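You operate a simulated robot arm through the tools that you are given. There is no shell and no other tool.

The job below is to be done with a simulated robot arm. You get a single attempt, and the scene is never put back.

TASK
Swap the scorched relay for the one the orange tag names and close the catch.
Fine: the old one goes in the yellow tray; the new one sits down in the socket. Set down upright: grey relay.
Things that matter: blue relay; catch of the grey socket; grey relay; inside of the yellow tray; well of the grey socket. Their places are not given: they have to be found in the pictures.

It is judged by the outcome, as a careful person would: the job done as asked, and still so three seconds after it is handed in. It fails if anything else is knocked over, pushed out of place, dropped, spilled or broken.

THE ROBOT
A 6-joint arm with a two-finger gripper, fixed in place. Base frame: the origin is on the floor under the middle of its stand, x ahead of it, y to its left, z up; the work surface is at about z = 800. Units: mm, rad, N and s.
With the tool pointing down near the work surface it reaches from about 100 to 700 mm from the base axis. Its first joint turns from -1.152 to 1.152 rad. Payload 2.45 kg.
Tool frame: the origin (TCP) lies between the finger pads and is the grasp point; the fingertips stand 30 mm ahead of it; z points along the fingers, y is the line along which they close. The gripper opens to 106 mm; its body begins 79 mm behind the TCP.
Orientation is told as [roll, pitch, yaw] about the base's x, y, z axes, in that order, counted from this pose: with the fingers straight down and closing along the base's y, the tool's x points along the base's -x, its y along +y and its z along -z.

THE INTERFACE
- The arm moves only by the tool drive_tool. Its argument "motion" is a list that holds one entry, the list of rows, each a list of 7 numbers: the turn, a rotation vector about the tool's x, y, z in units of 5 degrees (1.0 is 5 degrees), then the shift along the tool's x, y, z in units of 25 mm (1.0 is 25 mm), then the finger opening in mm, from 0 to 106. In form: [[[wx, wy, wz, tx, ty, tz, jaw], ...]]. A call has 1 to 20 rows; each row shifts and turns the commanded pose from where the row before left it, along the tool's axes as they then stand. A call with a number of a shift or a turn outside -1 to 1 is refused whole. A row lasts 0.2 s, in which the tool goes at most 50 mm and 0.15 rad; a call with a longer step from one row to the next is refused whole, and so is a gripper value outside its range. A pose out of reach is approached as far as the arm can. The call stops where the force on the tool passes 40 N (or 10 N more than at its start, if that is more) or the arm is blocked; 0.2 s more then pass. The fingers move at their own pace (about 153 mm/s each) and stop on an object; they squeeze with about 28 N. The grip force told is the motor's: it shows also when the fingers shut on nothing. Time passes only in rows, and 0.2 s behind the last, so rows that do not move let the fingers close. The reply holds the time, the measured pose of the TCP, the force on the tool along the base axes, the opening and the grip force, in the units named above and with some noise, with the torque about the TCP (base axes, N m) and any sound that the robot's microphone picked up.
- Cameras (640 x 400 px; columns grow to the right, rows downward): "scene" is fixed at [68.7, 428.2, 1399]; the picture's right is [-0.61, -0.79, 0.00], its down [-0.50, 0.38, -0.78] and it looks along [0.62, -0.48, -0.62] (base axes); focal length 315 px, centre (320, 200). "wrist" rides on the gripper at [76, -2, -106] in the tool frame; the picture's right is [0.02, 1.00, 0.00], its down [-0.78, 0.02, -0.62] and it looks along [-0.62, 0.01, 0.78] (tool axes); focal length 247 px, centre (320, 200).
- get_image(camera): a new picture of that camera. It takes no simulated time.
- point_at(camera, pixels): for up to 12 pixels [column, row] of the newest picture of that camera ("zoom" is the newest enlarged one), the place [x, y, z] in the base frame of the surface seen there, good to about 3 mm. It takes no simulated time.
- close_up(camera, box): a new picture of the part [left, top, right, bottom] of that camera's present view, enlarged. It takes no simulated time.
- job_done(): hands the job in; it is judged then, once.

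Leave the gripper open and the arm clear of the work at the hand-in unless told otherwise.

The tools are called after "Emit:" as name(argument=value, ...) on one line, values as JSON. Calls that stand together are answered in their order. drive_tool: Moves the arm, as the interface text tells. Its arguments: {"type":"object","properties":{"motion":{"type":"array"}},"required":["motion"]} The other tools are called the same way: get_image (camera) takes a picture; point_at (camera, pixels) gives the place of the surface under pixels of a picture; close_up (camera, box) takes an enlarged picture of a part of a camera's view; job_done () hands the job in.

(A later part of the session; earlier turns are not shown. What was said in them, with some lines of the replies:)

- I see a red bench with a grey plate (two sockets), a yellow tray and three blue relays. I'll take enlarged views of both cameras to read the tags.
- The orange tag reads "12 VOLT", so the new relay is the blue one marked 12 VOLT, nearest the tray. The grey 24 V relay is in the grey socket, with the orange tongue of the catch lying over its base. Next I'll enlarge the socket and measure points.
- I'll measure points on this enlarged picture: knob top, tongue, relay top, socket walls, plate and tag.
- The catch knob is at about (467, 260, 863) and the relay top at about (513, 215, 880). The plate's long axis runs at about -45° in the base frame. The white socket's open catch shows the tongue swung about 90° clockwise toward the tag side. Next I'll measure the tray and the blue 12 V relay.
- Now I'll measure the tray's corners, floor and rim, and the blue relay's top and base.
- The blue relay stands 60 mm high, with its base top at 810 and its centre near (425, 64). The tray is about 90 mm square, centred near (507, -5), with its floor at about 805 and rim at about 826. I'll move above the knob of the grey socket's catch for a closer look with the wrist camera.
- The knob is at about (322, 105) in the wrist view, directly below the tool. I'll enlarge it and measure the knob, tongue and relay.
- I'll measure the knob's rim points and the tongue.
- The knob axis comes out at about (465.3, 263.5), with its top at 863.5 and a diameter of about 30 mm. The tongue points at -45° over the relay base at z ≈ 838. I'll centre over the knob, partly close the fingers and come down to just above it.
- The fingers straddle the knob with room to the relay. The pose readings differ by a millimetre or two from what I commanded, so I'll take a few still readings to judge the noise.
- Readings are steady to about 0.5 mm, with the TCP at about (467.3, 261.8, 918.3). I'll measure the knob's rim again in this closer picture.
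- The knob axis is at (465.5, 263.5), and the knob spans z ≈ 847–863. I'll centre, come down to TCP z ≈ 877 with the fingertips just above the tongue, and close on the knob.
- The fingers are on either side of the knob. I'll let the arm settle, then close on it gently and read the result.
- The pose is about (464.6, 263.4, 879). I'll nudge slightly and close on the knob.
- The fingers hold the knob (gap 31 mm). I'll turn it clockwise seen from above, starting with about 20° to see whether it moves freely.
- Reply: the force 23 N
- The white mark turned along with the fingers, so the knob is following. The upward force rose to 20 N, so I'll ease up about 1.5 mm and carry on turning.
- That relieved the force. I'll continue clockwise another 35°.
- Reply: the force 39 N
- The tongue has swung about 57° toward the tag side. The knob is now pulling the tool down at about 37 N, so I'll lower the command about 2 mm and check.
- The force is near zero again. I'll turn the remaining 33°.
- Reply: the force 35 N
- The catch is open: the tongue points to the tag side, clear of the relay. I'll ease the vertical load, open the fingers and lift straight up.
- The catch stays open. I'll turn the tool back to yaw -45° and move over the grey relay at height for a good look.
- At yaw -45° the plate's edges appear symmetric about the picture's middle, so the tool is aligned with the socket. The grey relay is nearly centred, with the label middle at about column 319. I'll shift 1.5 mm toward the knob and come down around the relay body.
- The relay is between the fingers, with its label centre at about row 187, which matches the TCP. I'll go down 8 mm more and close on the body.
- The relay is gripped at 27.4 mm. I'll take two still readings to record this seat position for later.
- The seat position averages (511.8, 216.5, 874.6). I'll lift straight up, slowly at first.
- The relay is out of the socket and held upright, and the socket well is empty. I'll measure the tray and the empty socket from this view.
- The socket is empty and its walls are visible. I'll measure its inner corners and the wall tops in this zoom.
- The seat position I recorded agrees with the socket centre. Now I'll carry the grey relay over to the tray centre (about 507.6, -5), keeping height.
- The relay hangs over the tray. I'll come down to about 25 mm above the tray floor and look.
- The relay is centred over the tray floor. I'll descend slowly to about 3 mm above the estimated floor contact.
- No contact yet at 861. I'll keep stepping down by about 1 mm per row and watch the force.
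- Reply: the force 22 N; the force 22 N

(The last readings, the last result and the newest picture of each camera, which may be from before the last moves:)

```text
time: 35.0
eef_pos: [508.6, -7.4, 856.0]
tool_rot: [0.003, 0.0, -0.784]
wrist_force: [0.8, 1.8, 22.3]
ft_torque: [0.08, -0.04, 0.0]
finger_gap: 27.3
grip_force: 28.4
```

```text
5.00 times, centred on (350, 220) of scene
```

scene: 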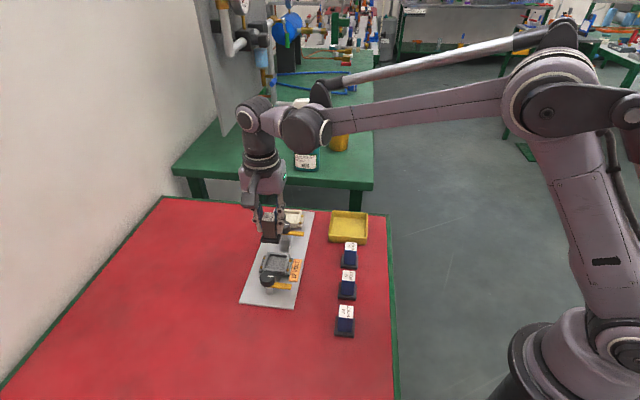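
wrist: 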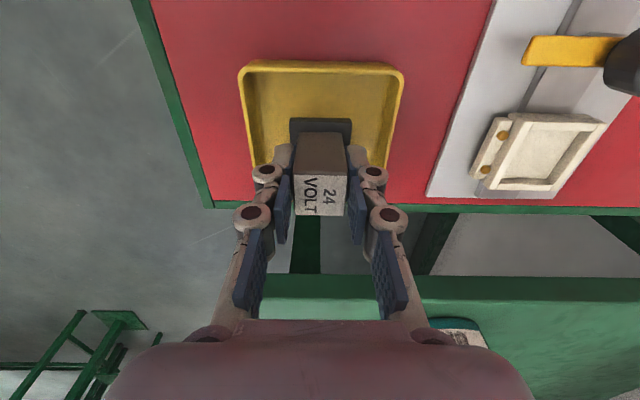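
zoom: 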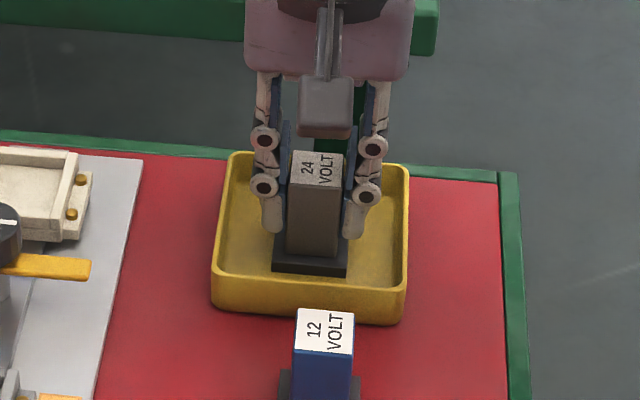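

Contact with the tray floor at TCP z ≈ 856, and the relay stands flat. I'll unload slightly, open just enough to free it (38 mm, so the fingertips stay inside the tray walls), and lift straight up.

Emit:
drive_tool(motion=[[[0, 0, 0, 0, 0, -0.04, 14], [0, 0, 0, 0, 0, 0, 22], [0, 0, 0, 0, 0, 0, 30], [0, 0, 0, 0, 0, 0, 38], [0, 0, 0, 0, 0, 0, 38], [0, 0, 0, 0, 0, -0.2, 38], [0, 0, 0, 0, 0, -0.4, 38], [0, 0, 0, 0, 0, -0.8, 38], [0, 0, 0, 0, 0, -0.8, 38], [0, 0, 0, 0, 0, -0.8, 38], [0, 0, 0, 0, 0, -0.8, 60], [0, 0, 0, 0, 0, 0, 60]]])

Emit:
close_up(camera="scene", box=[310, 180, 390, 300])

Emit:
get_image(camera="wrist")

```text
time: 37.6
eef_pos: [508.3, -4.4, 951.8]
tool_rot: [-0.001, -0.001, -0.785]
wrist_force: [-0.5, 0.0, 0.4]
ft_torque: [0.0, -0.01, -0.01]
finger_gap: 60.1
grip_force: 0.0
```

```text
3.33 times, centred on (350, 240) of scene
```

zoom: 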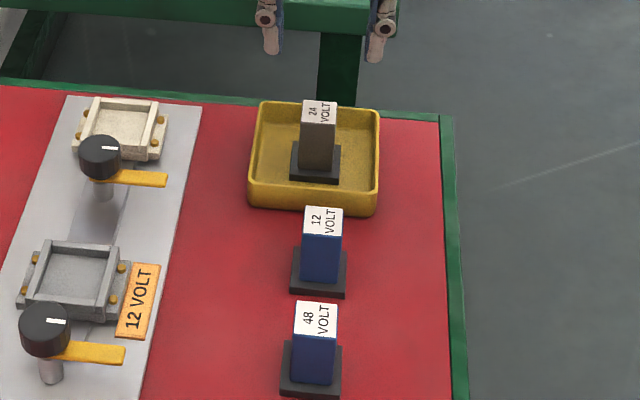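

```text
taken
```

wrist: 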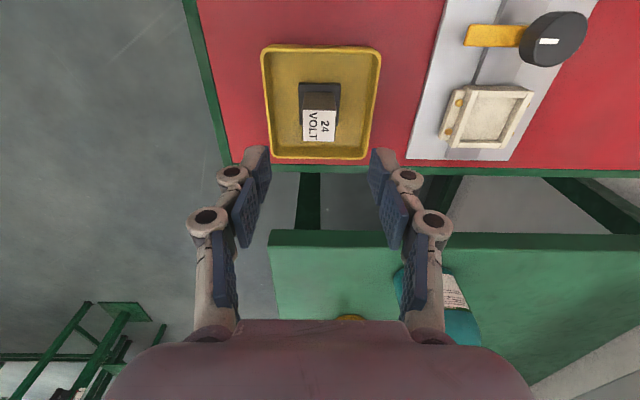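

The grey relay stands upright in the tray and the arm is clear of it. Next I'll move over the blue 12 VOLT relay at about (424.7, 64).

Emit:
drive_tool(motion=[[[0, 0, 0, 0.86, -0.076, 0, 60], [0, 0, 0, 0.86, -0.076, 0, 60], [0, 0, 0, 0.86, -0.076, 0, 60], [0, 0, 0, 0.86, -0.076, 0, 60], [0, 0, 0, 0.86, -0.076, 0, 60], [0, 0, 0, 0, 0, 0, 60], [0, 0, 0, 0, 0, 0, 60]]])

Emit:
get_image(camera="wrist")

Emit:
close_up(camera="wrist", box=[240, 60, 400, 160])

```text
time: 39.2
eef_pos: [424.9, 62.8, 951.5]
tool_rot: [0.001, -0.002, -0.786]
wrist_force: [0.1, 0.8, -0.2]
ft_torque: [0.02, -0.03, 0.02]
finger_gap: 60.0
grip_force: 0.0
```

```text
taken
```

wrist: 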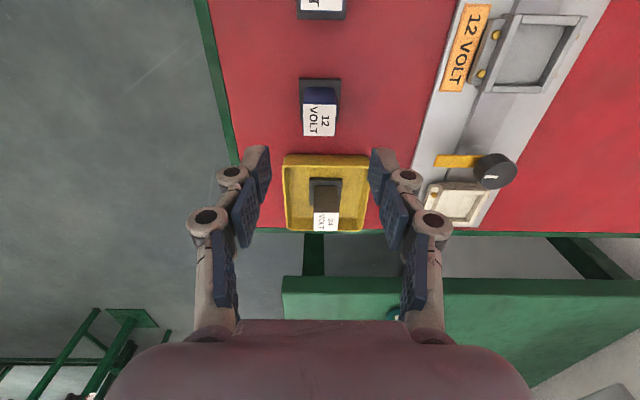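

```text
4.00 times, centred on (320, 110) of wrist
```

zoom: 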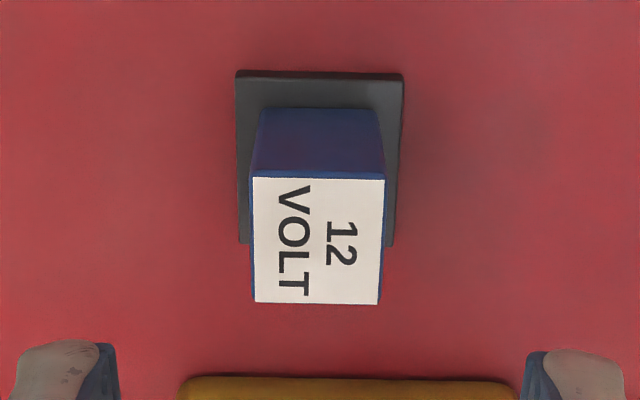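

The blue 12 V relay sits in the same place in the picture as the grey one did (label columns 251–385), so I'll apply the same small correction and descend around its body.

Emit:
drive_tool(motion=[[[0, 0, 0, 0.06, -0.02, 0.7, 60], [0, 0, 0, 0, 0, 0.8, 60], [0, 0, 0, 0, 0, 0.8, 60], [0, 0, 0, 0, 0, 0.8, 60], [0, 0, 0, 0, 0, 0.5, 60], [0, 0, 0, 0, 0, 0, 60], [0, 0, 0, 0, 0, 0, 60]]])

Emit:
get_image(camera="wrist")

Emit:
close_up(camera="scene", box=[300, 190, 400, 310])

```text
time: 40.8
eef_pos: [424.9, 62.8, 860.6]
tool_rot: [-0.001, 0.001, -0.786]
wrist_force: [-0.2, 0.5, -0.2]
ft_torque: [0.01, -0.02, 0.02]
finger_gap: 60.1
grip_force: 0.0
```

```text
taken
```

wrist: 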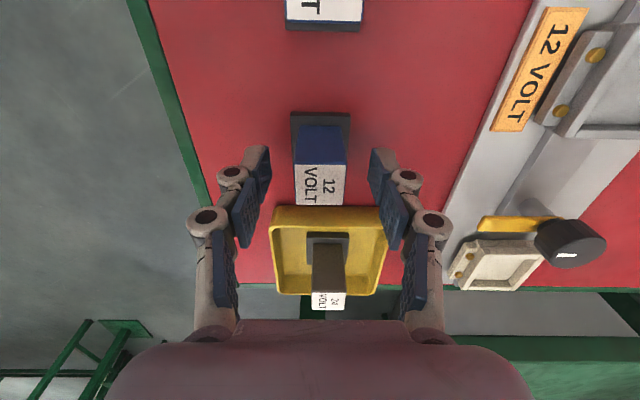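

```text
3.33 times, centred on (350, 250) of scene
```

zoom: 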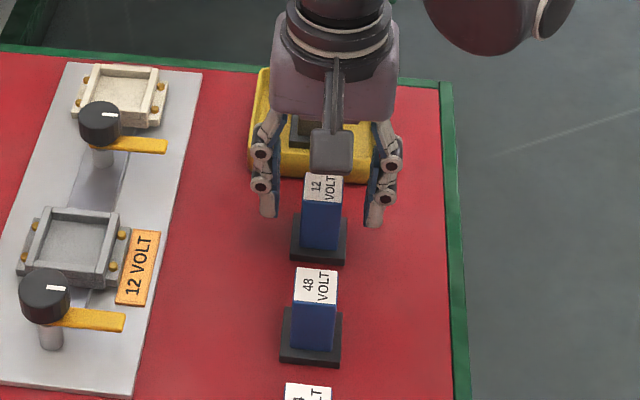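

The blue relay is between the open fingers and the neighbours are well clear. I'll go down 8 mm more and close.

Emit:
drive_tool(motion=[[[0, 0, 0, 0, 0, 0.32, 60], [0, 0, 0, 0, 0, 0, 60], [0, 0, 0, 0, 0, 0, 40], [0, 0, 0, 0, 0, 0, 30], [0, 0, 0, 0, 0, 0, 14], [0, 0, 0, 0, 0, 0, 14], [0, 0, 0, 0, 0, 0, 14]]])

Emit:
drive_tool(motion=[[[0, 0, 0, 0, 0, 0, 14]]])

Emit:
close_up(camera="wrist", box=[240, 120, 400, 220])

```text
time: 42.4
eef_pos: [424.1, 64.3, 851.6]
tool_rot: [0.002, -0.001, -0.785]
wrist_force: [-1.3, -0.7, 0.3]
ft_torque: [0.0, 0.04, 0.02]
finger_gap: 27.1
grip_force: 28.0
```

```text
time: 42.8
eef_pos: [424.8, 64.7, 852.6]
tool_rot: [0.0, 0.001, -0.786]
wrist_force: [-1.0, -0.7, -0.5]
ft_torque: [0.03, 0.01, -0.01]
finger_gap: 27.2
grip_force: 27.5
```

```text
4.00 times, centred on (320, 170) of wrist
```

zoom: 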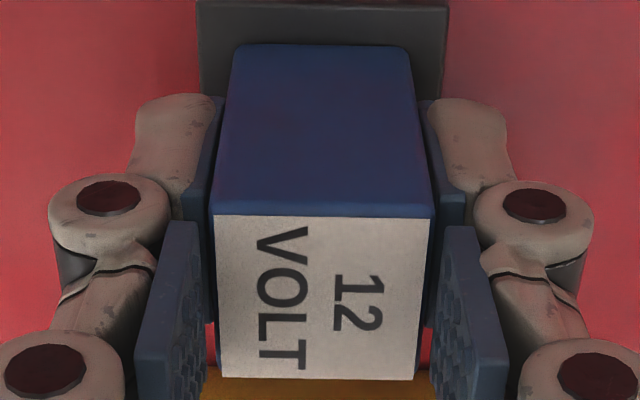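

The blue 12 V relay is gripped just as the grey one was (label edges within 1 px of it). I'll lift it straight up.

Emit:
drive_tool(motion=[[[0, 0, 0, 0, 0, -0.2, 14], [0, 0, 0, 0, 0, -0.3, 14], [0, 0, 0, 0, 0, -0.6, 14], [0, 0, 0, 0, 0, -0.8, 14], [0, 0, 0, 0, 0, -0.8, 14], [0, 0, 0, 0, 0, -0.8, 14], [0, 0, 0, 0, 0, -0.7, 14], [0, 0, 0, 0, 0, 0, 14], [0, 0, 0, 0, 0, 0, 14]]])

Emit:
get_image(camera="scene")

```text
time: 44.8
eef_pos: [423.4, 62.6, 958.2]
tool_rot: [0.001, 0.0, -0.785]
wrist_force: [-1.2, -0.2, -0.3]
ft_torque: [0.0, 0.0, -0.01]
finger_gap: 27.2
grip_force: 27.8
```

```text
taken
```

scene: 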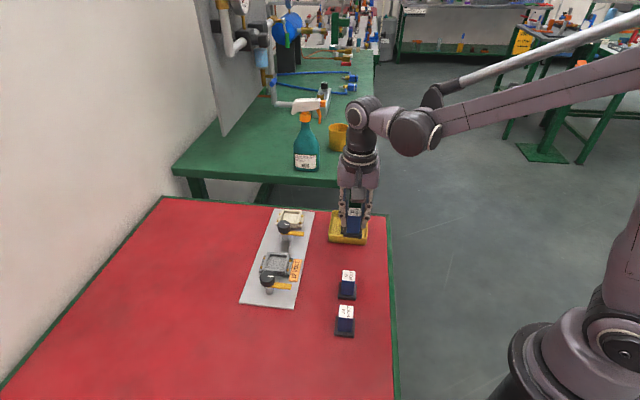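

The blue relay is held upright. I'll carry it over to the grey socket at height.

Emit:
drive_tool(motion=[[[0, 0, 0, 0.13, 0.4, 0, 14], [0, 0, 0, 0.2325, 0.85, 0, 14], [0, 0, 0, 0.2325, 0.85, 0, 14], [0, 0, 0, 0.2325, 0.85, 0, 14], [0, 0, 0, 0.2325, 0.85, 0, 14], [0, 0, 0, 0.2325, 0.85, 0, 14], [0, 0, 0, 0.2325, 0.85, 0, 14], [0, 0, 0, 0.2325, 0.85, 0, 14], [0, 0, 0, 0.1025, 0.45, 0, 14], [0, 0, 0, 0, 0, 0, 14], [0, 0, 0, 0, 0, 0, 14]]])

Emit:
drive_tool(motion=[[[0, 0, 0, 0, 0, 0, 14]]])

Emit:
drive_tool(motion=[[[0, 0, 0, 0, 0, 0, 14]]])

Emit:
get_image(camera="wrist")

Emit:
close_up(camera="scene", box=[230, 190, 330, 300])

```text
time: 47.2
eef_pos: [512.1, 216.1, 956.4]
tool_rot: [-0.001, 0.0, -0.787]
wrist_force: [-0.3, 0.1, -1.7]
ft_torque: [-0.03, -0.02, 0.02]
finger_gap: 27.1
grip_force: 28.1
```

```text
time: 47.6
eef_pos: [512.6, 216.1, 956.0]
tool_rot: [0.0, 0.0, -0.786]
wrist_force: [-0.3, -0.4, -1.1]
ft_torque: [0.0, 0.01, 0.0]
finger_gap: 27.2
grip_force: 28.0
```

```text
time: 48.0
eef_pos: [512.0, 217.7, 957.4]
tool_rot: [0.002, 0.001, -0.785]
wrist_force: [0.0, -0.1, -0.7]
ft_torque: [-0.02, 0.03, 0.0]
finger_gap: 27.2
grip_force: 28.1
```

```text
taken
```

wrist: 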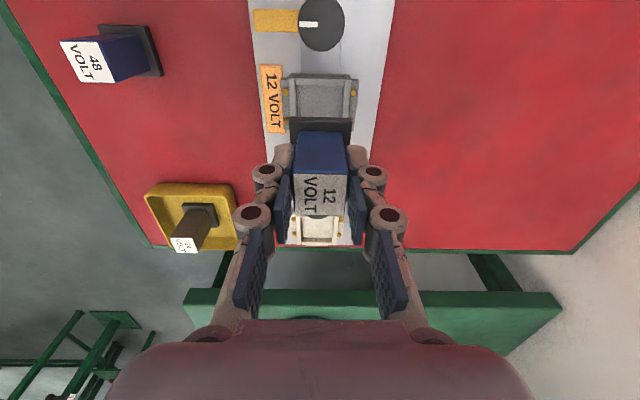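

```text
3.64 times, centred on (280, 245) of scene
```

zoom: 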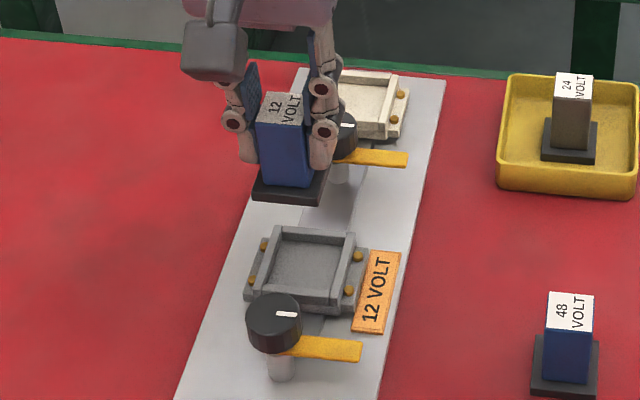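

The TCP averages (512.2, 216.6), which matches the recorded seat position. I'll descend until the relay base is about 6 mm above the socket walls, then look.

Emit:
drive_tool(motion=[[[0, 0, 0, 0, 0, 0.6, 14], [0, 0, 0, 0, 0, 0.7, 14], [0, 0, 0, 0, 0, 0.7, 14], [0, 0, 0, 0, 0, 0.6, 14], [0, 0, 0, 0, 0, 0, 14], [0, 0, 0, 0, 0, 0, 14]]])

Emit:
drive_tool(motion=[[[0, 0, 0, 0, 0, 0, 14]]])

Emit:
close_up(camera="wrist", box=[240, 80, 400, 180])

Emit:
close_up(camera="scene", box=[235, 210, 315, 290])

```text
time: 49.4
eef_pos: [511.5, 216.6, 893.1]
tool_rot: [0.001, 0.001, -0.786]
wrist_force: [-0.2, 0.6, -1.2]
ft_torque: [0.01, 0.0, -0.03]
finger_gap: 27.0
grip_force: 28.2
```

```text
time: 49.8
eef_pos: [512.1, 216.0, 892.4]
tool_rot: [0.001, 0.002, -0.785]
wrist_force: [0.7, 0.6, -1.2]
ft_torque: [-0.01, 0.01, 0.0]
finger_gap: 27.3
grip_force: 27.8
```

```text
4.00 times, centred on (320, 130) of wrist
```

zoom: 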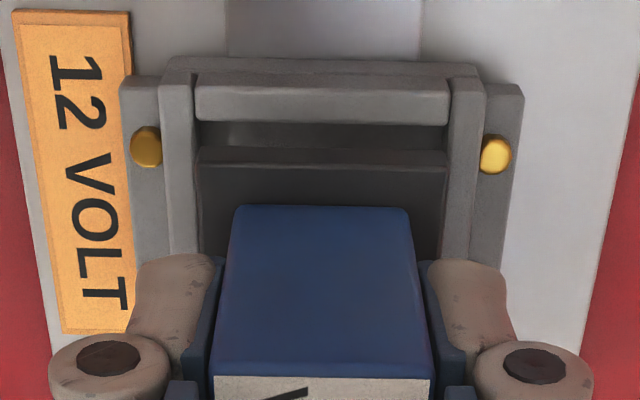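

```text
5.00 times, centred on (275, 250) of scene
```

zoom: 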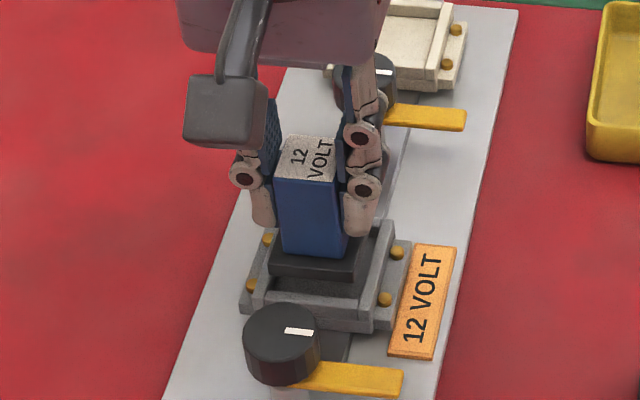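

The base lines up left to right between the socket walls (base centre at column 322.5, socket centre at 322). I'll lower in small steps, watching the force as the base enters the well.

Emit:
drive_tool(motion=[[[0, 0, 0, 0, 0, 0.16, 14], [0, 0, 0, 0, 0, 0.1, 14], [0, 0, 0, 0, 0, 0, 14]]])

Emit:
drive_tool(motion=[[[0, 0, 0, 0, 0, 0.08, 14], [0, 0, 0, 0, 0, 0, 14]]])

Emit:
drive_tool(motion=[[[0, 0, 0, 0, 0, 0.08, 14], [0, 0, 0, 0, 0, 0, 14]]])

```text
time: 50.6
eef_pos: [510.6, 216.6, 888.0]
tool_rot: [-0.001, 0.001, -0.785]
wrist_force: [0.2, 0.1, -1.4]
ft_torque: [-0.01, 0.0, 0.02]
finger_gap: 27.4
grip_force: 27.9
```

```text
time: 51.2
eef_pos: [510.9, 217.0, 883.9]
tool_rot: [0.0, -0.001, -0.785]
wrist_force: [-0.8, 0.5, -0.8]
ft_torque: [-0.05, -0.01, -0.01]
finger_gap: 27.0
grip_force: 27.9
```

```text
time: 51.8
eef_pos: [510.0, 217.0, 882.9]
tool_rot: [0.0, 0.001, -0.786]
wrist_force: [-0.2, 0.1, -0.7]
ft_torque: [-0.01, -0.04, 0.01]
finger_gap: 27.1
grip_force: 28.2
```

No contact so far. The x reading drifts toward 510–511, so I'll take one still reading and another picture before entering further.

Emit:
drive_tool(motion=[[[0, 0, 0, 0, 0, 0, 14]]])

Emit:
drive_tool(motion=[[[0, 0, 0, 0, 0, 0, 14]]])

Emit:
close_up(camera="scene", box=[245, 230, 305, 290])

Emit:
close_up(camera="wrist", box=[270, 90, 370, 150])

```text
time: 52.2
eef_pos: [509.8, 217.8, 882.7]
tool_rot: [0.001, 0.001, -0.786]
wrist_force: [1.1, -0.2, -1.6]
ft_torque: [-0.02, -0.04, 0.01]
finger_gap: 26.9
grip_force: 28.0
```

```text
time: 52.6
eef_pos: [511.9, 217.5, 884.1]
tool_rot: [-0.001, 0.0, -0.785]
wrist_force: [1.6, -0.7, -0.9]
ft_torque: [-0.06, -0.03, -0.01]
finger_gap: 27.4
grip_force: 27.8
```

```text
6.67 times, centred on (275, 260) of scene
```

zoom: 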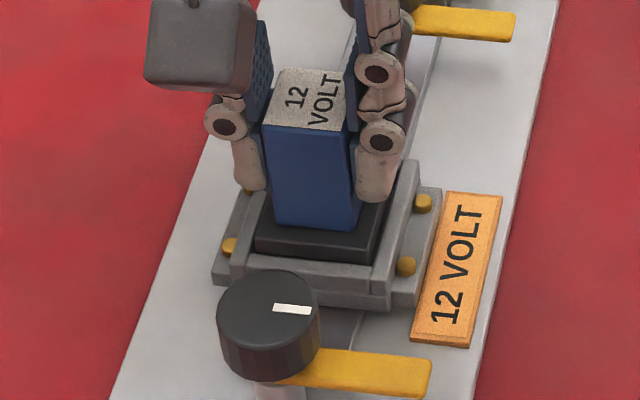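

```text
6.40 times, centred on (320, 120) of wrist
```

zoom: 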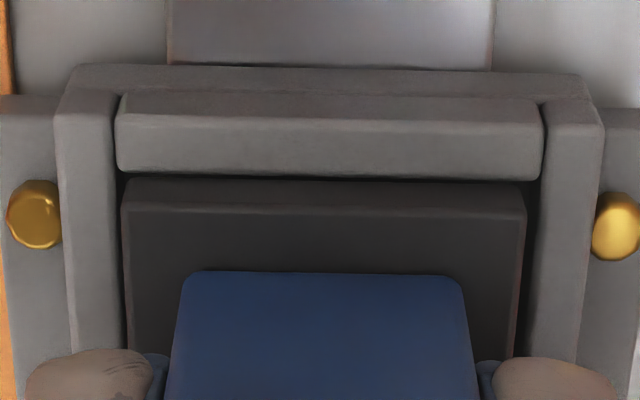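

The base sits inside the walls' outline with a slightly larger gap on the right (about 0.6 mm off centre). I'll shift 0.5 mm to the right in the tool's y and continue down in 2 mm steps.

Emit:
drive_tool(motion=[[[0, 0, 0, -0.01, 0.02, 0.06, 14], [0, 0, 0, 0, 0, 0, 14]]])

Emit:
drive_tool(motion=[[[0, 0, 0, 0, 0, 0.08, 14], [0, 0, 0, 0, 0, 0, 14]]])

Emit:
drive_tool(motion=[[[0, 0, 0, 0, 0, 0.08, 14], [0, 0, 0, 0, 0, 0, 14]]])

```text
time: 53.2
eef_pos: [511.8, 216.5, 882.1]
tool_rot: [0.001, -0.001, -0.785]
wrist_force: [1.1, -1.4, -0.3]
ft_torque: [-0.05, -0.05, 0.0]
finger_gap: 27.0
grip_force: 28.3
```

```text
time: 53.8
eef_pos: [512.0, 217.0, 878.3]
tool_rot: [0.0, 0.001, -0.784]
wrist_force: [0.1, 0.1, -0.6]
ft_torque: [0.01, 0.0, -0.01]
finger_gap: 27.1
grip_force: 28.2
```

```text
time: 54.4
eef_pos: [510.2, 216.7, 875.5]
tool_rot: [-0.001, 0.001, -0.787]
wrist_force: [-0.2, -0.4, -1.6]
ft_torque: [0.01, -0.02, 0.01]
finger_gap: 27.0
grip_force: 27.9
```

The base has entered the well with no side force. I'll step down about 1 mm at a time until it touches the floor.

Emit:
drive_tool(motion=[[[0, 0, 0, 0, 0, 0.04, 14], [0, 0, 0, 0, 0, 0, 14]]])

Emit:
drive_tool(motion=[[[0, 0, 0, 0, 0, 0.04, 14], [0, 0, 0, 0, 0, 0, 14]]])

Emit:
drive_tool(motion=[[[0, 0, 0, 0, 0, 0.03, 14], [0, 0, 0, 0, 0, 0, 14]]])

```text
time: 55.0
eef_pos: [510.7, 216.8, 876.5]
tool_rot: [-0.001, 0.0, -0.787]
wrist_force: [-0.1, -0.2, -0.8]
ft_torque: [0.0, -0.01, -0.02]
finger_gap: 27.0
grip_force: 27.6
```

```text
time: 55.6
eef_pos: [511.4, 217.4, 874.9]
tool_rot: [0.0, 0.0, -0.785]
wrist_force: [-0.9, 0.4, -0.8]
ft_torque: [0.0, 0.0, 0.05]
finger_gap: 26.9
grip_force: 28.6
```

```text
time: 56.2
eef_pos: [512.5, 216.3, 874.7]
tool_rot: [-0.001, 0.0, -0.785]
wrist_force: [1.3, 1.2, 6.0]
ft_torque: [0.01, 0.0, -0.02]
finger_gap: 27.1
grip_force: 27.8
```

Contact at TCP z ≈ 874.7, the same height the grey relay had when seated. I'll check the pictures before letting go.

Emit:
close_up(camera="scene", box=[245, 230, 305, 290])

Emit:
close_up(camera="wrist", box=[270, 90, 370, 150])

```text
6.67 times, centred on (275, 260) of scene
```

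zoom: 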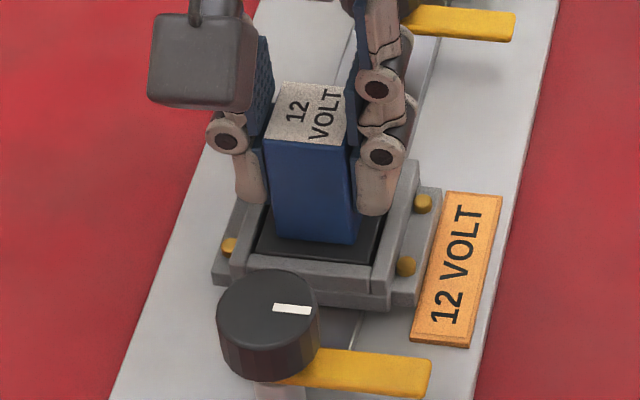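

```text
6.40 times, centred on (320, 120) of wrist
```

zoom: 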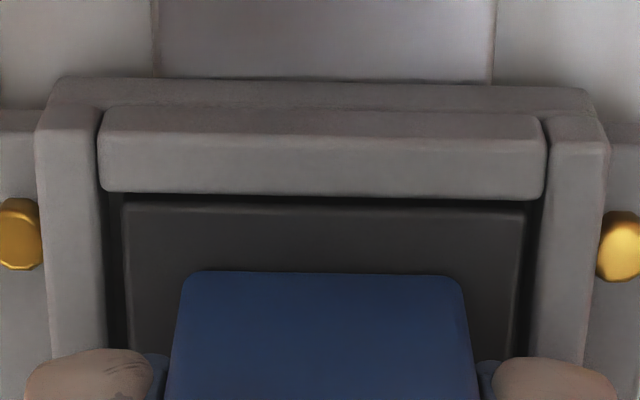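

The base is down between the walls with even gaps on both sides. I'll open the fingers gently and lift straight up.

Emit:
drive_tool(motion=[[[0, 0, 0, 0, 0, 0, 20], [0, 0, 0, 0, 0, 0, 30], [0, 0, 0, 0, 0, 0, 40], [0, 0, 0, 0, 0, 0, 56], [0, 0, 0, 0, 0, 0, 60], [0, 0, 0, 0, 0, -0.3, 60], [0, 0, 0, 0, 0, -0.6, 60], [0, 0, 0, 0, 0, -0.8, 60], [0, 0, 0, 0, 0, -0.8, 60], [0, 0, 0, 0, 0, -0.8, 60], [0, 0, 0, 0, 0, -0.5, 60], [0, 0, 0, 0, 0, 0, 60]]])

Emit:
close_up(camera="scene", box=[235, 210, 315, 300])

Emit:
close_up(camera="wrist", box=[240, 60, 400, 180])

```text
time: 58.8
eef_pos: [511.4, 215.5, 971.0]
tool_rot: [0.001, -0.001, -0.787]
wrist_force: [-0.1, 0.5, 0.4]
ft_torque: [0.01, -0.02, -0.01]
finger_gap: 59.9
grip_force: 0.1
```

```text
4.44 times, centred on (275, 255) of scene
```

zoom: 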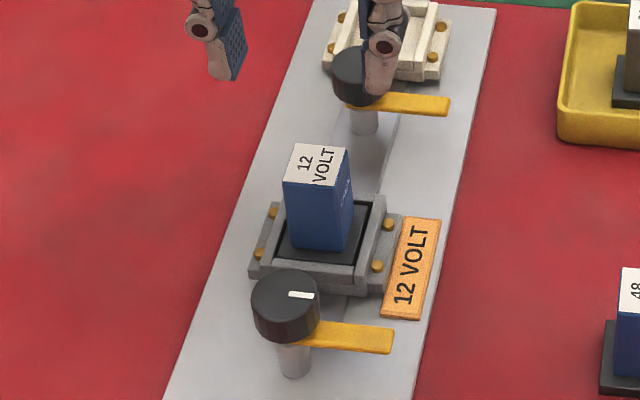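

```text
3.33 times, centred on (320, 120) of wrist
```

zoom: 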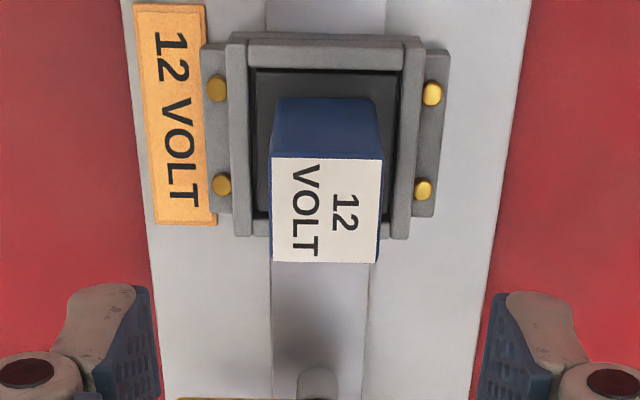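

The blue 12 VOLT relay is seated. Now I'll go back over the catch knob, turn the tool to the yaw at which I let go of it (-85°), and look.

Emit:
drive_tool(motion=[[[0, 0, 0, 0.88, 0.01, 0, 60], [0, 0, 0, 0.88, 0.01, 0, 60], [0, 0, 0, 0.88, 0.01, 0, 60], [0, 0, 1, 0, 0, 0, 60], [0, 0, 1, 0, 0, 0, 60], [0, 0, 1, 0, 0, 0, 60], [0, 0, 1, 0, 0, 0, 60], [0, 0, 1, 0, 0, 0, 60], [0, 0, 1, 0, 0, 0, 60], [0, 0, 1, 0, 0, 0, 60], [0, 0, 1, 0, 0, 0, 60], [0, 0, 0, 0, 0, 0, 60], [0, 0, 0, 0, 0, 0, 60]]])

Emit:
drive_tool(motion=[[[0, 0, 0, 0, 0, 0, 60]]])

Emit:
get_image(camera="wrist")

Emit:
close_up(camera="wrist", box=[240, 60, 400, 180])

```text
time: 61.6
eef_pos: [464.6, 262.7, 969.5]
tool_rot: [0.0, -0.002, -1.483]
wrist_force: [-0.1, 0.6, 0.0]
ft_torque: [-0.01, -0.03, 0.06]
finger_gap: 59.8
grip_force: 0.0
```

```text
time: 62.0
eef_pos: [464.0, 263.1, 969.5]
tool_rot: [-0.001, 0.0, -1.483]
wrist_force: [-0.4, -0.4, -0.4]
ft_torque: [0.0, 0.01, -0.01]
finger_gap: 59.8
grip_force: 0.0
```

```text
taken
```

wrist: 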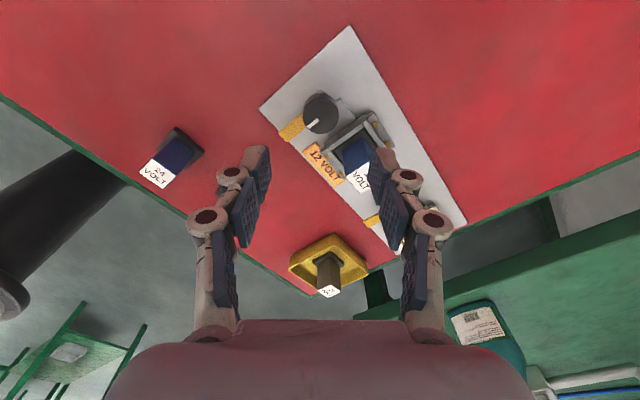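

```text
3.33 times, centred on (320, 120) of wrist
```

zoom: 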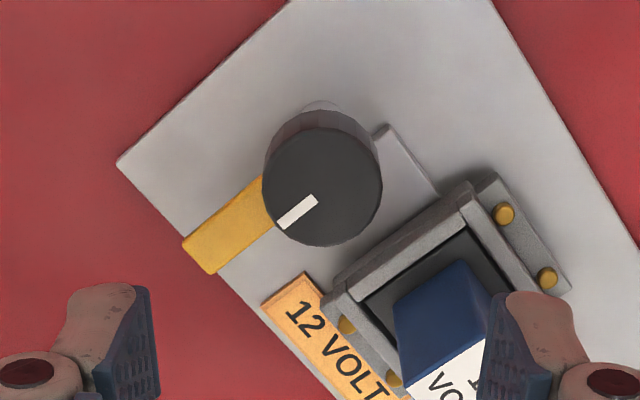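

The knob is at column 320.6, nearly centred. I'll correct about 1 mm, descend to TCP z ≈ 879 and grip it.

Emit:
drive_tool(motion=[[[0, 0, 0, 0.015, 0.035, 0.8, 60], [0, 0, 0, 0, 0, 0.8, 60], [0, 0, 0, 0, 0, 0.8, 60], [0, 0, 0, 0, 0, 0.7, 60], [0, 0, 0, 0, 0, 0, 60], [0, 0, 0, 0, 0, 0, 60]]])

Emit:
drive_tool(motion=[[[0, 0, 0, 0, 0, 0, 60]]])

Emit:
get_image(camera="wrist")

Emit:
close_up(camera="scene", box=[220, 190, 340, 310])

```text
time: 63.4
eef_pos: [465.1, 265.4, 890.7]
tool_rot: [0.0, 0.0, -1.483]
wrist_force: [0.3, -0.3, 0.0]
ft_torque: [-0.02, -0.01, 0.01]
finger_gap: 60.1
grip_force: 0.2
```

```text
time: 63.8
eef_pos: [465.1, 264.3, 890.3]
tool_rot: [0.0, 0.001, -1.482]
wrist_force: [0.5, 0.1, -0.6]
ft_torque: [0.01, -0.01, 0.01]
finger_gap: 59.9
grip_force: 0.1
```

```text
taken
```

wrist: 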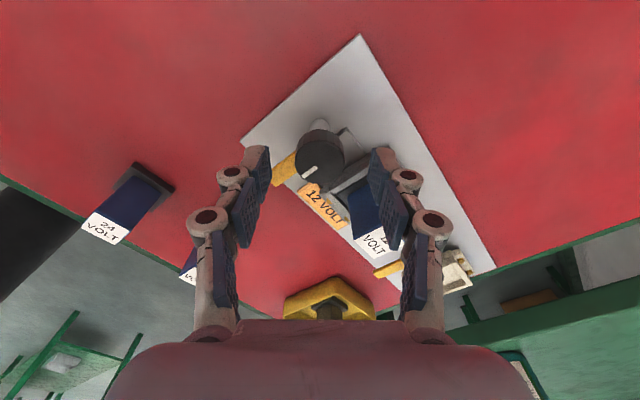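

```text
3.33 times, centred on (280, 250) of scene
```

zoom: 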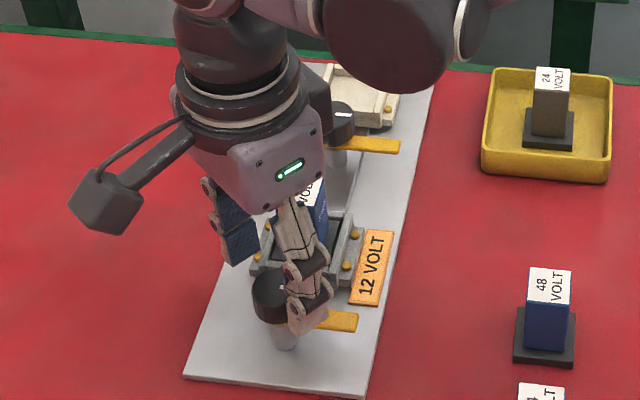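

The fingers straddle the knob. I'll narrow the opening to 46 mm for more room by the new relay, go down 11.5 mm and close.

Emit:
drive_tool(motion=[[[0, 0, 0, -0.035, 0, 0, 46], [0, 0, 0, 0, 0, 0.23, 46], [0, 0, 0, 0, 0, 0.23, 46], [0, 0, 0, 0, 0, 0, 46], [0, 0, 0, 0, 0, 0, 20], [0, 0, 0, 0, 0, 0, 20], [0, 0, 0, 0, 0, 0, 20]]])

Emit:
drive_tool(motion=[[[0, 0, 0, 0, 0, 0, 20]]])

Emit:
close_up(camera="wrist", box=[200, 80, 400, 220])

```text
time: 65.4
eef_pos: [466.2, 262.3, 879.4]
tool_rot: [-0.003, 0.0, -1.484]
wrist_force: [-10.3, -2.8, 0.5]
ft_torque: [-0.09, 0.34, 0.04]
finger_gap: 31.1
grip_force: 44.8
```

```text
time: 65.8
eef_pos: [465.1, 263.1, 879.0]
tool_rot: [-0.003, 0.0, -1.483]
wrist_force: [-13.4, -3.6, 0.0]
ft_torque: [-0.15, 0.4, 0.07]
finger_gap: 30.9
grip_force: 45.2
```

```text
2.86 times, centred on (300, 150) of wrist
```

zoom: 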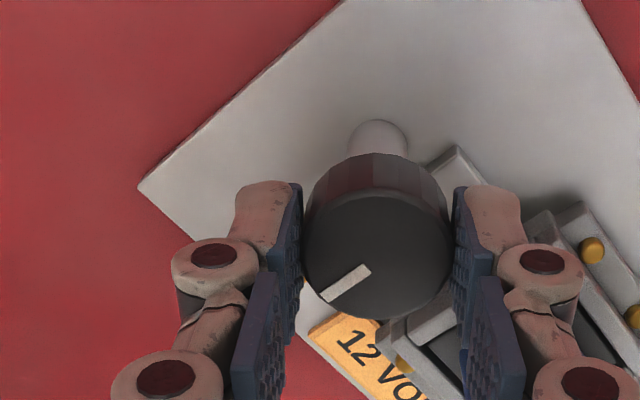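

The knob is gripped (31 mm). I'll ease the side load and turn it counter-clockwise to close, in stages, watching the force.

Emit:
drive_tool(motion=[[[0, 0, 0, 0, -0.02, 0, 20], [0, 0, -0.8, 0, 0, 0, 20], [0, 0, -0.8, 0, 0, 0, 20], [0, 0, -0.8, 0, 0, 0, 20], [0, 0, -0.8, 0, 0, 0, 20], [0, 0, -0.8, 0, 0, 0, 20]]])

```text
time: 67.2
eef_pos: [465.2, 264.5, 878.2]
tool_rot: [0.0, -0.001, -1.133]
wrist_force: [-10.6, -5.8, -30.7]
ft_torque: [-0.57, 0.04, -0.02]
finger_gap: 31.1
grip_force: 44.8
```

The vertical pull grew to -31 N, so I'll lower the command slightly and continue.

Emit:
drive_tool(motion=[[[0, 0, 0, 0, 0, 0.055, 20], [0, 0, 0, 0, 0, 0, 20]]])

Emit:
drive_tool(motion=[[[0, 0, -0.8, 0, 0, 0, 20], [0, 0, -0.8, 0, 0, 0, 20], [0, 0, -0.8, 0, 0, 0, 20]]])

```text
time: 67.8
eef_pos: [464.4, 262.6, 878.9]
tool_rot: [0.001, -0.001, -1.135]
wrist_force: [-10.8, -4.1, 5.1]
ft_torque: [-0.95, -0.01, -0.03]
finger_gap: 31.2
grip_force: 45.0
```

```text
time: 68.6
eef_pos: [464.6, 262.4, 878.3]
tool_rot: [-0.002, 0.001, -0.924]
wrist_force: [-12.5, -5.0, 29.9]
ft_torque: [-0.11, 0.42, -0.03]
finger_gap: 31.5
grip_force: 45.3
```

The force is now +30 N, so I'll ease up slightly and go on turning in short stages.

Emit:
drive_tool(motion=[[[0, 0, 0, 0, 0, -0.05, 20], [0, 0, 0, 0, 0, 0, 20]]])

Emit:
drive_tool(motion=[[[0, 0, -0.8, 0, 0, 0, 20], [0, 0, -0.8, 0, 0, 0, 20], [0, 0, -0.8, 0, 0, 0, 20]]])

```text
time: 69.2
eef_pos: [466.2, 262.1, 878.3]
tool_rot: [-0.003, 0.001, -0.926]
wrist_force: [-17.4, -4.9, -12.8]
ft_torque: [0.06, 0.13, -0.01]
finger_gap: 30.8
grip_force: 44.7
```

```text
time: 70.0
eef_pos: [466.7, 262.4, 878.7]
tool_rot: [-0.004, 0.002, -0.717]
wrist_force: [-15.1, -4.2, -29.9]
ft_torque: [0.18, 0.7, 0.0]
finger_gap: 31.0
grip_force: 45.2
```

Emit:
drive_tool(motion=[[[0, 0, 0, 0.02, -0.027, 0.045, 20], [0, 0, 0, 0, 0, 0, 20]]])

Emit:
drive_tool(motion=[[[0, 0, -0.8, 0, 0, 0, 20], [0, 0, -0.8, 0, 0, 0, 20], [0, 0, -0.8, 0, 0, 0, 20]]])

Emit:
close_up(camera="scene", box=[220, 190, 340, 310])

```text
time: 70.6
eef_pos: [464.9, 262.2, 879.0]
tool_rot: [0.001, -0.002, -0.716]
wrist_force: [-1.8, -1.8, 0.5]
ft_torque: [0.68, 1.13, 0.02]
finger_gap: 30.9
grip_force: 44.7
```

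```text
time: 71.4
eef_pos: [465.3, 263.4, 879.9]
tool_rot: [0.002, 0.0, -0.503]
wrist_force: [4.2, 0.5, 24.7]
ft_torque: [0.23, -0.04, 0.0]
finger_gap: 30.9
grip_force: 45.6
```

```text
3.33 times, centred on (280, 250) of scene
```

zoom: 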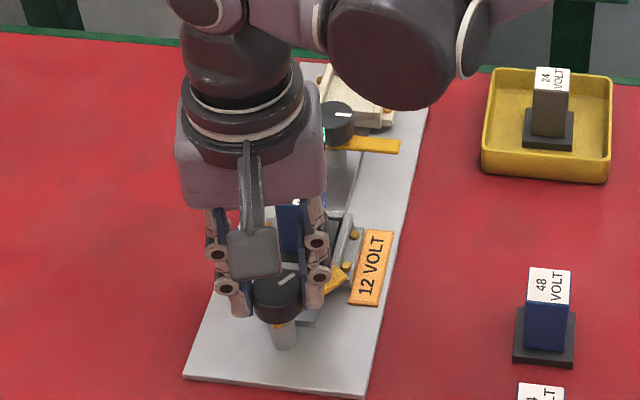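

The tongue is following (it shows at about (335, 282) in the zoom). About 29° remain. I'll ease up and continue.

Emit:
drive_tool(motion=[[[0, 0, 0, 0, 0, -0.045, 20], [0, 0, 0, 0, 0, 0, 20]]])

Emit:
drive_tool(motion=[[[0, 0, -0.8, 0, 0, 0, 20], [0, 0, -0.8, 0, 0, 0, 20], [0, 0, -0.8, 0, 0, 0, 20]]])

```text
time: 72.0
eef_pos: [464.6, 263.4, 879.0]
tool_rot: [0.0, -0.002, -0.506]
wrist_force: [7.1, -3.7, 3.7]
ft_torque: [-0.11, -0.57, -0.01]
finger_gap: 30.8
grip_force: 45.3
```

```text
time: 72.8
eef_pos: [465.1, 261.8, 878.1]
tool_rot: [-0.001, -0.001, -0.295]
wrist_force: [7.3, -4.4, -6.8]
ft_torque: [-0.27, -1.23, -0.01]
finger_gap: 31.1
grip_force: 45.1
```

About 17° remain to the original closed position. I'll continue.

Emit:
drive_tool(motion=[[[0, 0, -0.8, 0, 0, 0, 20], [0, 0, -0.8, 0, 0, 0, 20]]])

Emit:
drive_tool(motion=[[[0, 0, -0.6, 0, 0, 0, 20], [0, 0, -0.6, 0, 0, 0, 20], [0, 0, -0.6, 0, 0, 0, 20], [0, 0, 0, 0, 0, 0, 20]]])

Emit:
close_up(camera="wrist", box=[200, 80, 400, 220])

Emit:
close_up(camera="scene", box=[220, 190, 340, 310])

```text
time: 73.4
eef_pos: [466.4, 263.5, 878.8]
tool_rot: [-0.001, 0.0, -0.158]
wrist_force: [11.5, -8.2, -14.5]
ft_torque: [0.08, -0.41, 0.05]
finger_gap: 30.8
grip_force: 45.0
```

```text
time: 74.4
eef_pos: [466.6, 262.6, 879.6]
tool_rot: [0.0, 0.0, 0.0]
wrist_force: [15.8, -3.7, -14.5]
ft_torque: [-0.16, 0.44, 0.01]
finger_gap: 31.1
grip_force: 45.0
```

```text
2.86 times, centred on (300, 150) of wrist
```

zoom: 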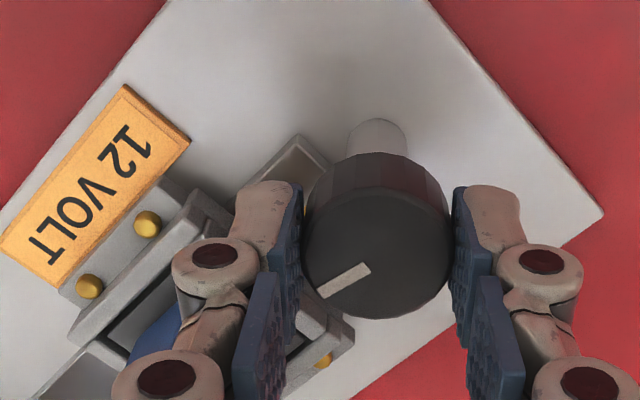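

```text
3.33 times, centred on (280, 250) of scene
```

zoom: 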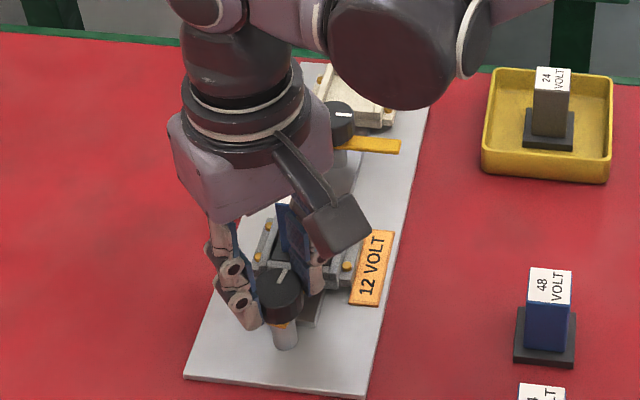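

The tool is back at yaw 0, but the white mark lies about 4–5° short of where it was in the grip at first, so the knob slipped a little. I'll ease the side load and turn about 5° more.

Emit:
drive_tool(motion=[[[0, 0, 0, -0.025, 0, 0.02, 20], [0, 0, -0.5, 0, 0, 0, 20], [0, 0, -0.5, 0, 0, 0, 20], [0, 0, 0, 0, 0, 0, 20]]])

Emit:
close_up(camera="wrist", box=[200, 80, 400, 220])

```text
time: 75.4
eef_pos: [465.9, 263.9, 880.5]
tool_rot: [-0.001, -0.003, 0.087]
wrist_force: [9.3, -3.2, -3.0]
ft_torque: [-0.36, 0.71, 0.03]
finger_gap: 31.2
grip_force: 45.2
```

```text
2.86 times, centred on (300, 150) of wrist
```

zoom: 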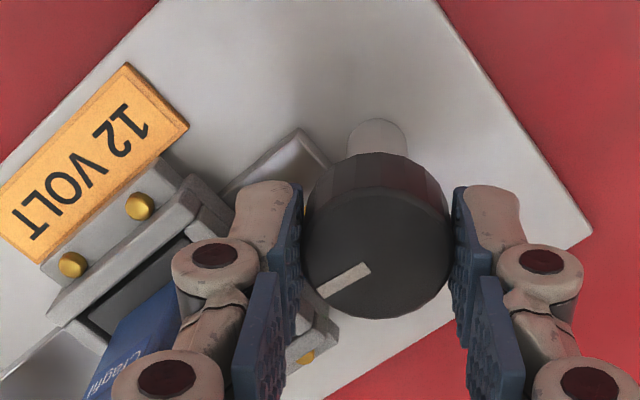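

The knob followed (the mark is unchanged in the grip). I'll release, lift straight up and check the tongue's direction.

Emit:
drive_tool(motion=[[[0, 0, 0, 0, 0, 0, 36], [0, 0, 0, 0, 0, 0, 50], [0, 0, 0, 0, 0, 0, 56], [0, 0, 0, 0, 0, -0.4, 56], [0, 0, 0, 0, 0, -0.8, 56], [0, 0, 0, 0, 0, -0.8, 56], [0, 0, 0, 0, 0, -0.8, 60], [0, 0, 0, 0, 0, -0.8, 60], [0, 0, 0, 0, 0, 0, 60]]])

Emit:
close_up(camera="wrist", box=[240, 70, 400, 180])

Emit:
close_up(camera="scene", box=[235, 205, 315, 305])

```text
time: 77.4
eef_pos: [464.9, 264.8, 968.7]
tool_rot: [-0.001, 0.001, 0.088]
wrist_force: [0.0, 0.7, -0.5]
ft_torque: [-0.04, -0.04, 0.02]
finger_gap: 60.0
grip_force: 0.0
```

```text
3.64 times, centred on (320, 125) of wrist
```

zoom: 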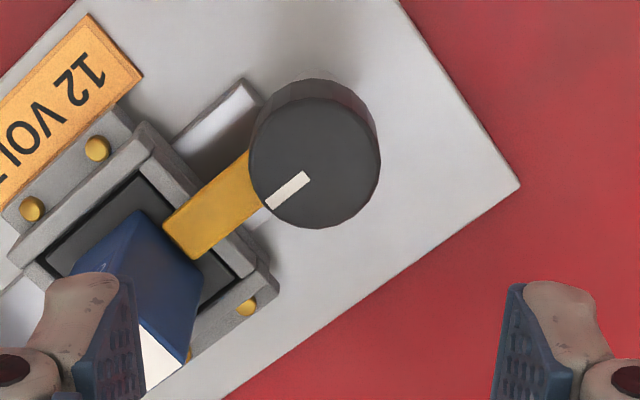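

```text
4.00 times, centred on (275, 255) of scene
```

zoom: 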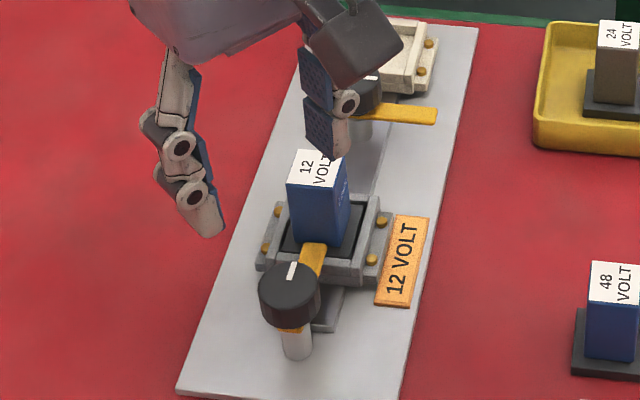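

The tongue and the white mark look just as they did at the start, with the tongue over the relay's base. I'll verify with measurements of the tongue, relay top and base, and compare them with the first readings.

Emit:
point_at(camera="zoom", pixels=[[314, 252], [290, 280], [303, 262], [320, 247], [300, 152], [336, 185], [290, 181], [340, 245], [345, 225], [296, 268]])

Emit:
close_up(camera="scene", box=[255, 235, 295, 285])

Emit:
close_up(camera="scene", box=[315, 200, 395, 340])

```text
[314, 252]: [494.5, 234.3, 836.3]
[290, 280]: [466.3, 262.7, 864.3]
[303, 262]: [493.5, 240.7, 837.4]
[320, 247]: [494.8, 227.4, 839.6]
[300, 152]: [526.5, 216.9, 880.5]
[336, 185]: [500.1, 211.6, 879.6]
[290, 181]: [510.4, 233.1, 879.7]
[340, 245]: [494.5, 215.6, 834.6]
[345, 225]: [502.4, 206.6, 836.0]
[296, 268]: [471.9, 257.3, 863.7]
```

```text
8.00 times, centred on (275, 260) of scene
```

zoom: 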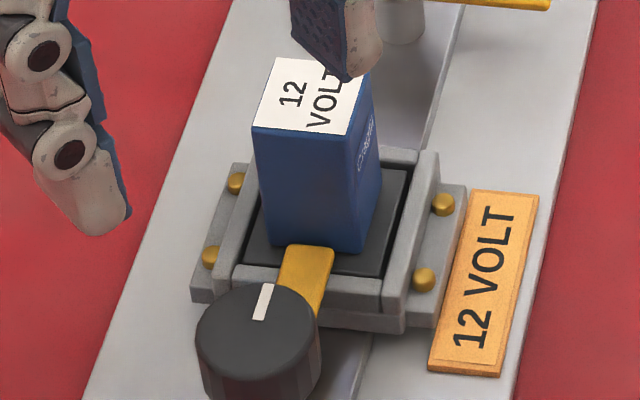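

```text
2.86 times, centred on (355, 270) of scene
```

zoom: 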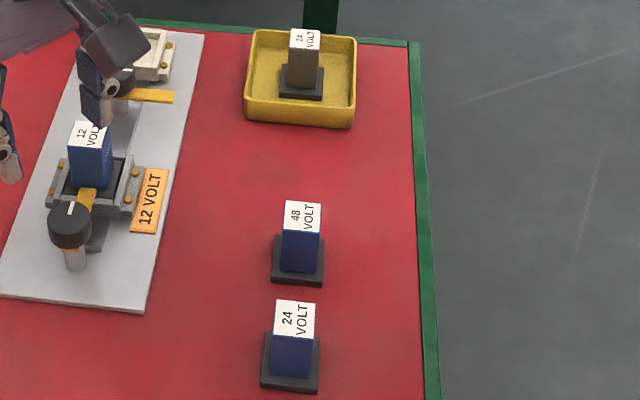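

Everything matches: the blue relay top is at z ≈ 880, as the grey one's was, the tongue lies over its base, the grey relay stands upright in the tray, and the other relays have not moved. I'll raise the arm clear with the gripper open and take a final look.

Emit:
drive_tool(motion=[[[0, 0, 0, 0, 0, -0.8, 60], [0, 0, 0, 0, 0, -0.9, 80], [0, 0, 0, 0, 0, -0.9, 106], [0, 0, 0, 0, 0, -0.9, 106], [0, 0, 0, 0.6, -0.3, -0.9, 106], [0, 0, 0, 0.8, -0.5, -0.9, 106], [0, 0, 0, 0.8, -0.5, -0.9, 106], [0, 0, 0, 0.8, -0.5, -0.9, 106], [0, 0, 0, 0.8, -0.5, -0.5, 106], [0, 0, 0, 0.8, -0.5, 0, 106], [0, 0, 0, 0, 0, 0, 106], [0, 0, 0, 0, 0, 0, 106]]])

Emit:
get_image(camera="scene")

Emit:
close_up(camera="scene", box=[235, 200, 395, 310])

```text
time: 80.0
eef_pos: [356.7, 182.5, 1160.0]
tool_rot: [0.001, 0.0, 0.088]
wrist_force: [0.0, -1.0, -0.9]
ft_torque: [0.0, 0.04, 0.02]
finger_gap: 105.9
grip_force: 0.1
```

```text
taken
```

scene: 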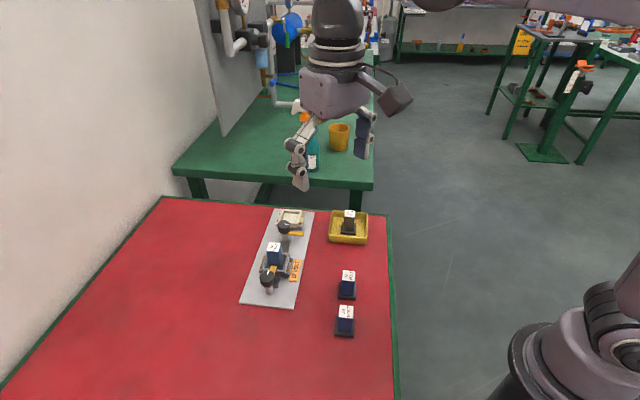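

```text
3.64 times, centred on (315, 255) of scene
```

zoom: 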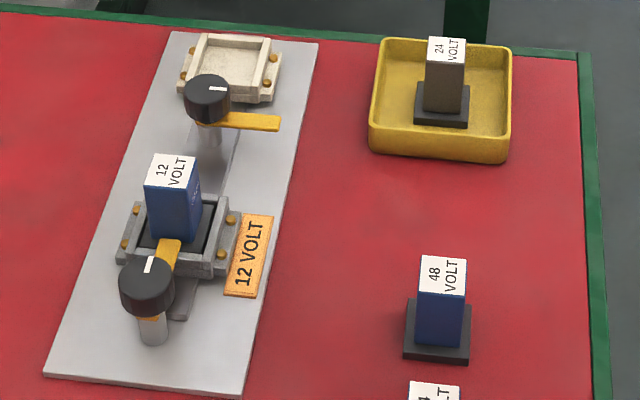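

The final picture shows the blue 12 VOLT relay seated in the grey socket with the catch closed over its base. The scorched grey relay is upright in the yellow tray, nothing else has moved, and the arm is clear with the gripper open. I'm handing the job in.

Emit:
job_done()

```text
The job is handed in.
```

The relay swap is done and handed in.

- **New relay:** the orange tag reads 12 VOLT, so I fitted the blue 12 V relay. It is fully down in the grey socket, with its top at the same height the old one had.
- **Catch:** it is closed, with its tongue over the new relay's base. The knob slipped a few degrees while I was closing it, so I turned it a little further until it matched its starting position.
- **Old relay:** the scorched grey 24 V relay is standing upright in the yellow tray.
- **Everything else:** the last picture shows the other two blue relays and the white socket where they were. The arm is clear with the gripper open.
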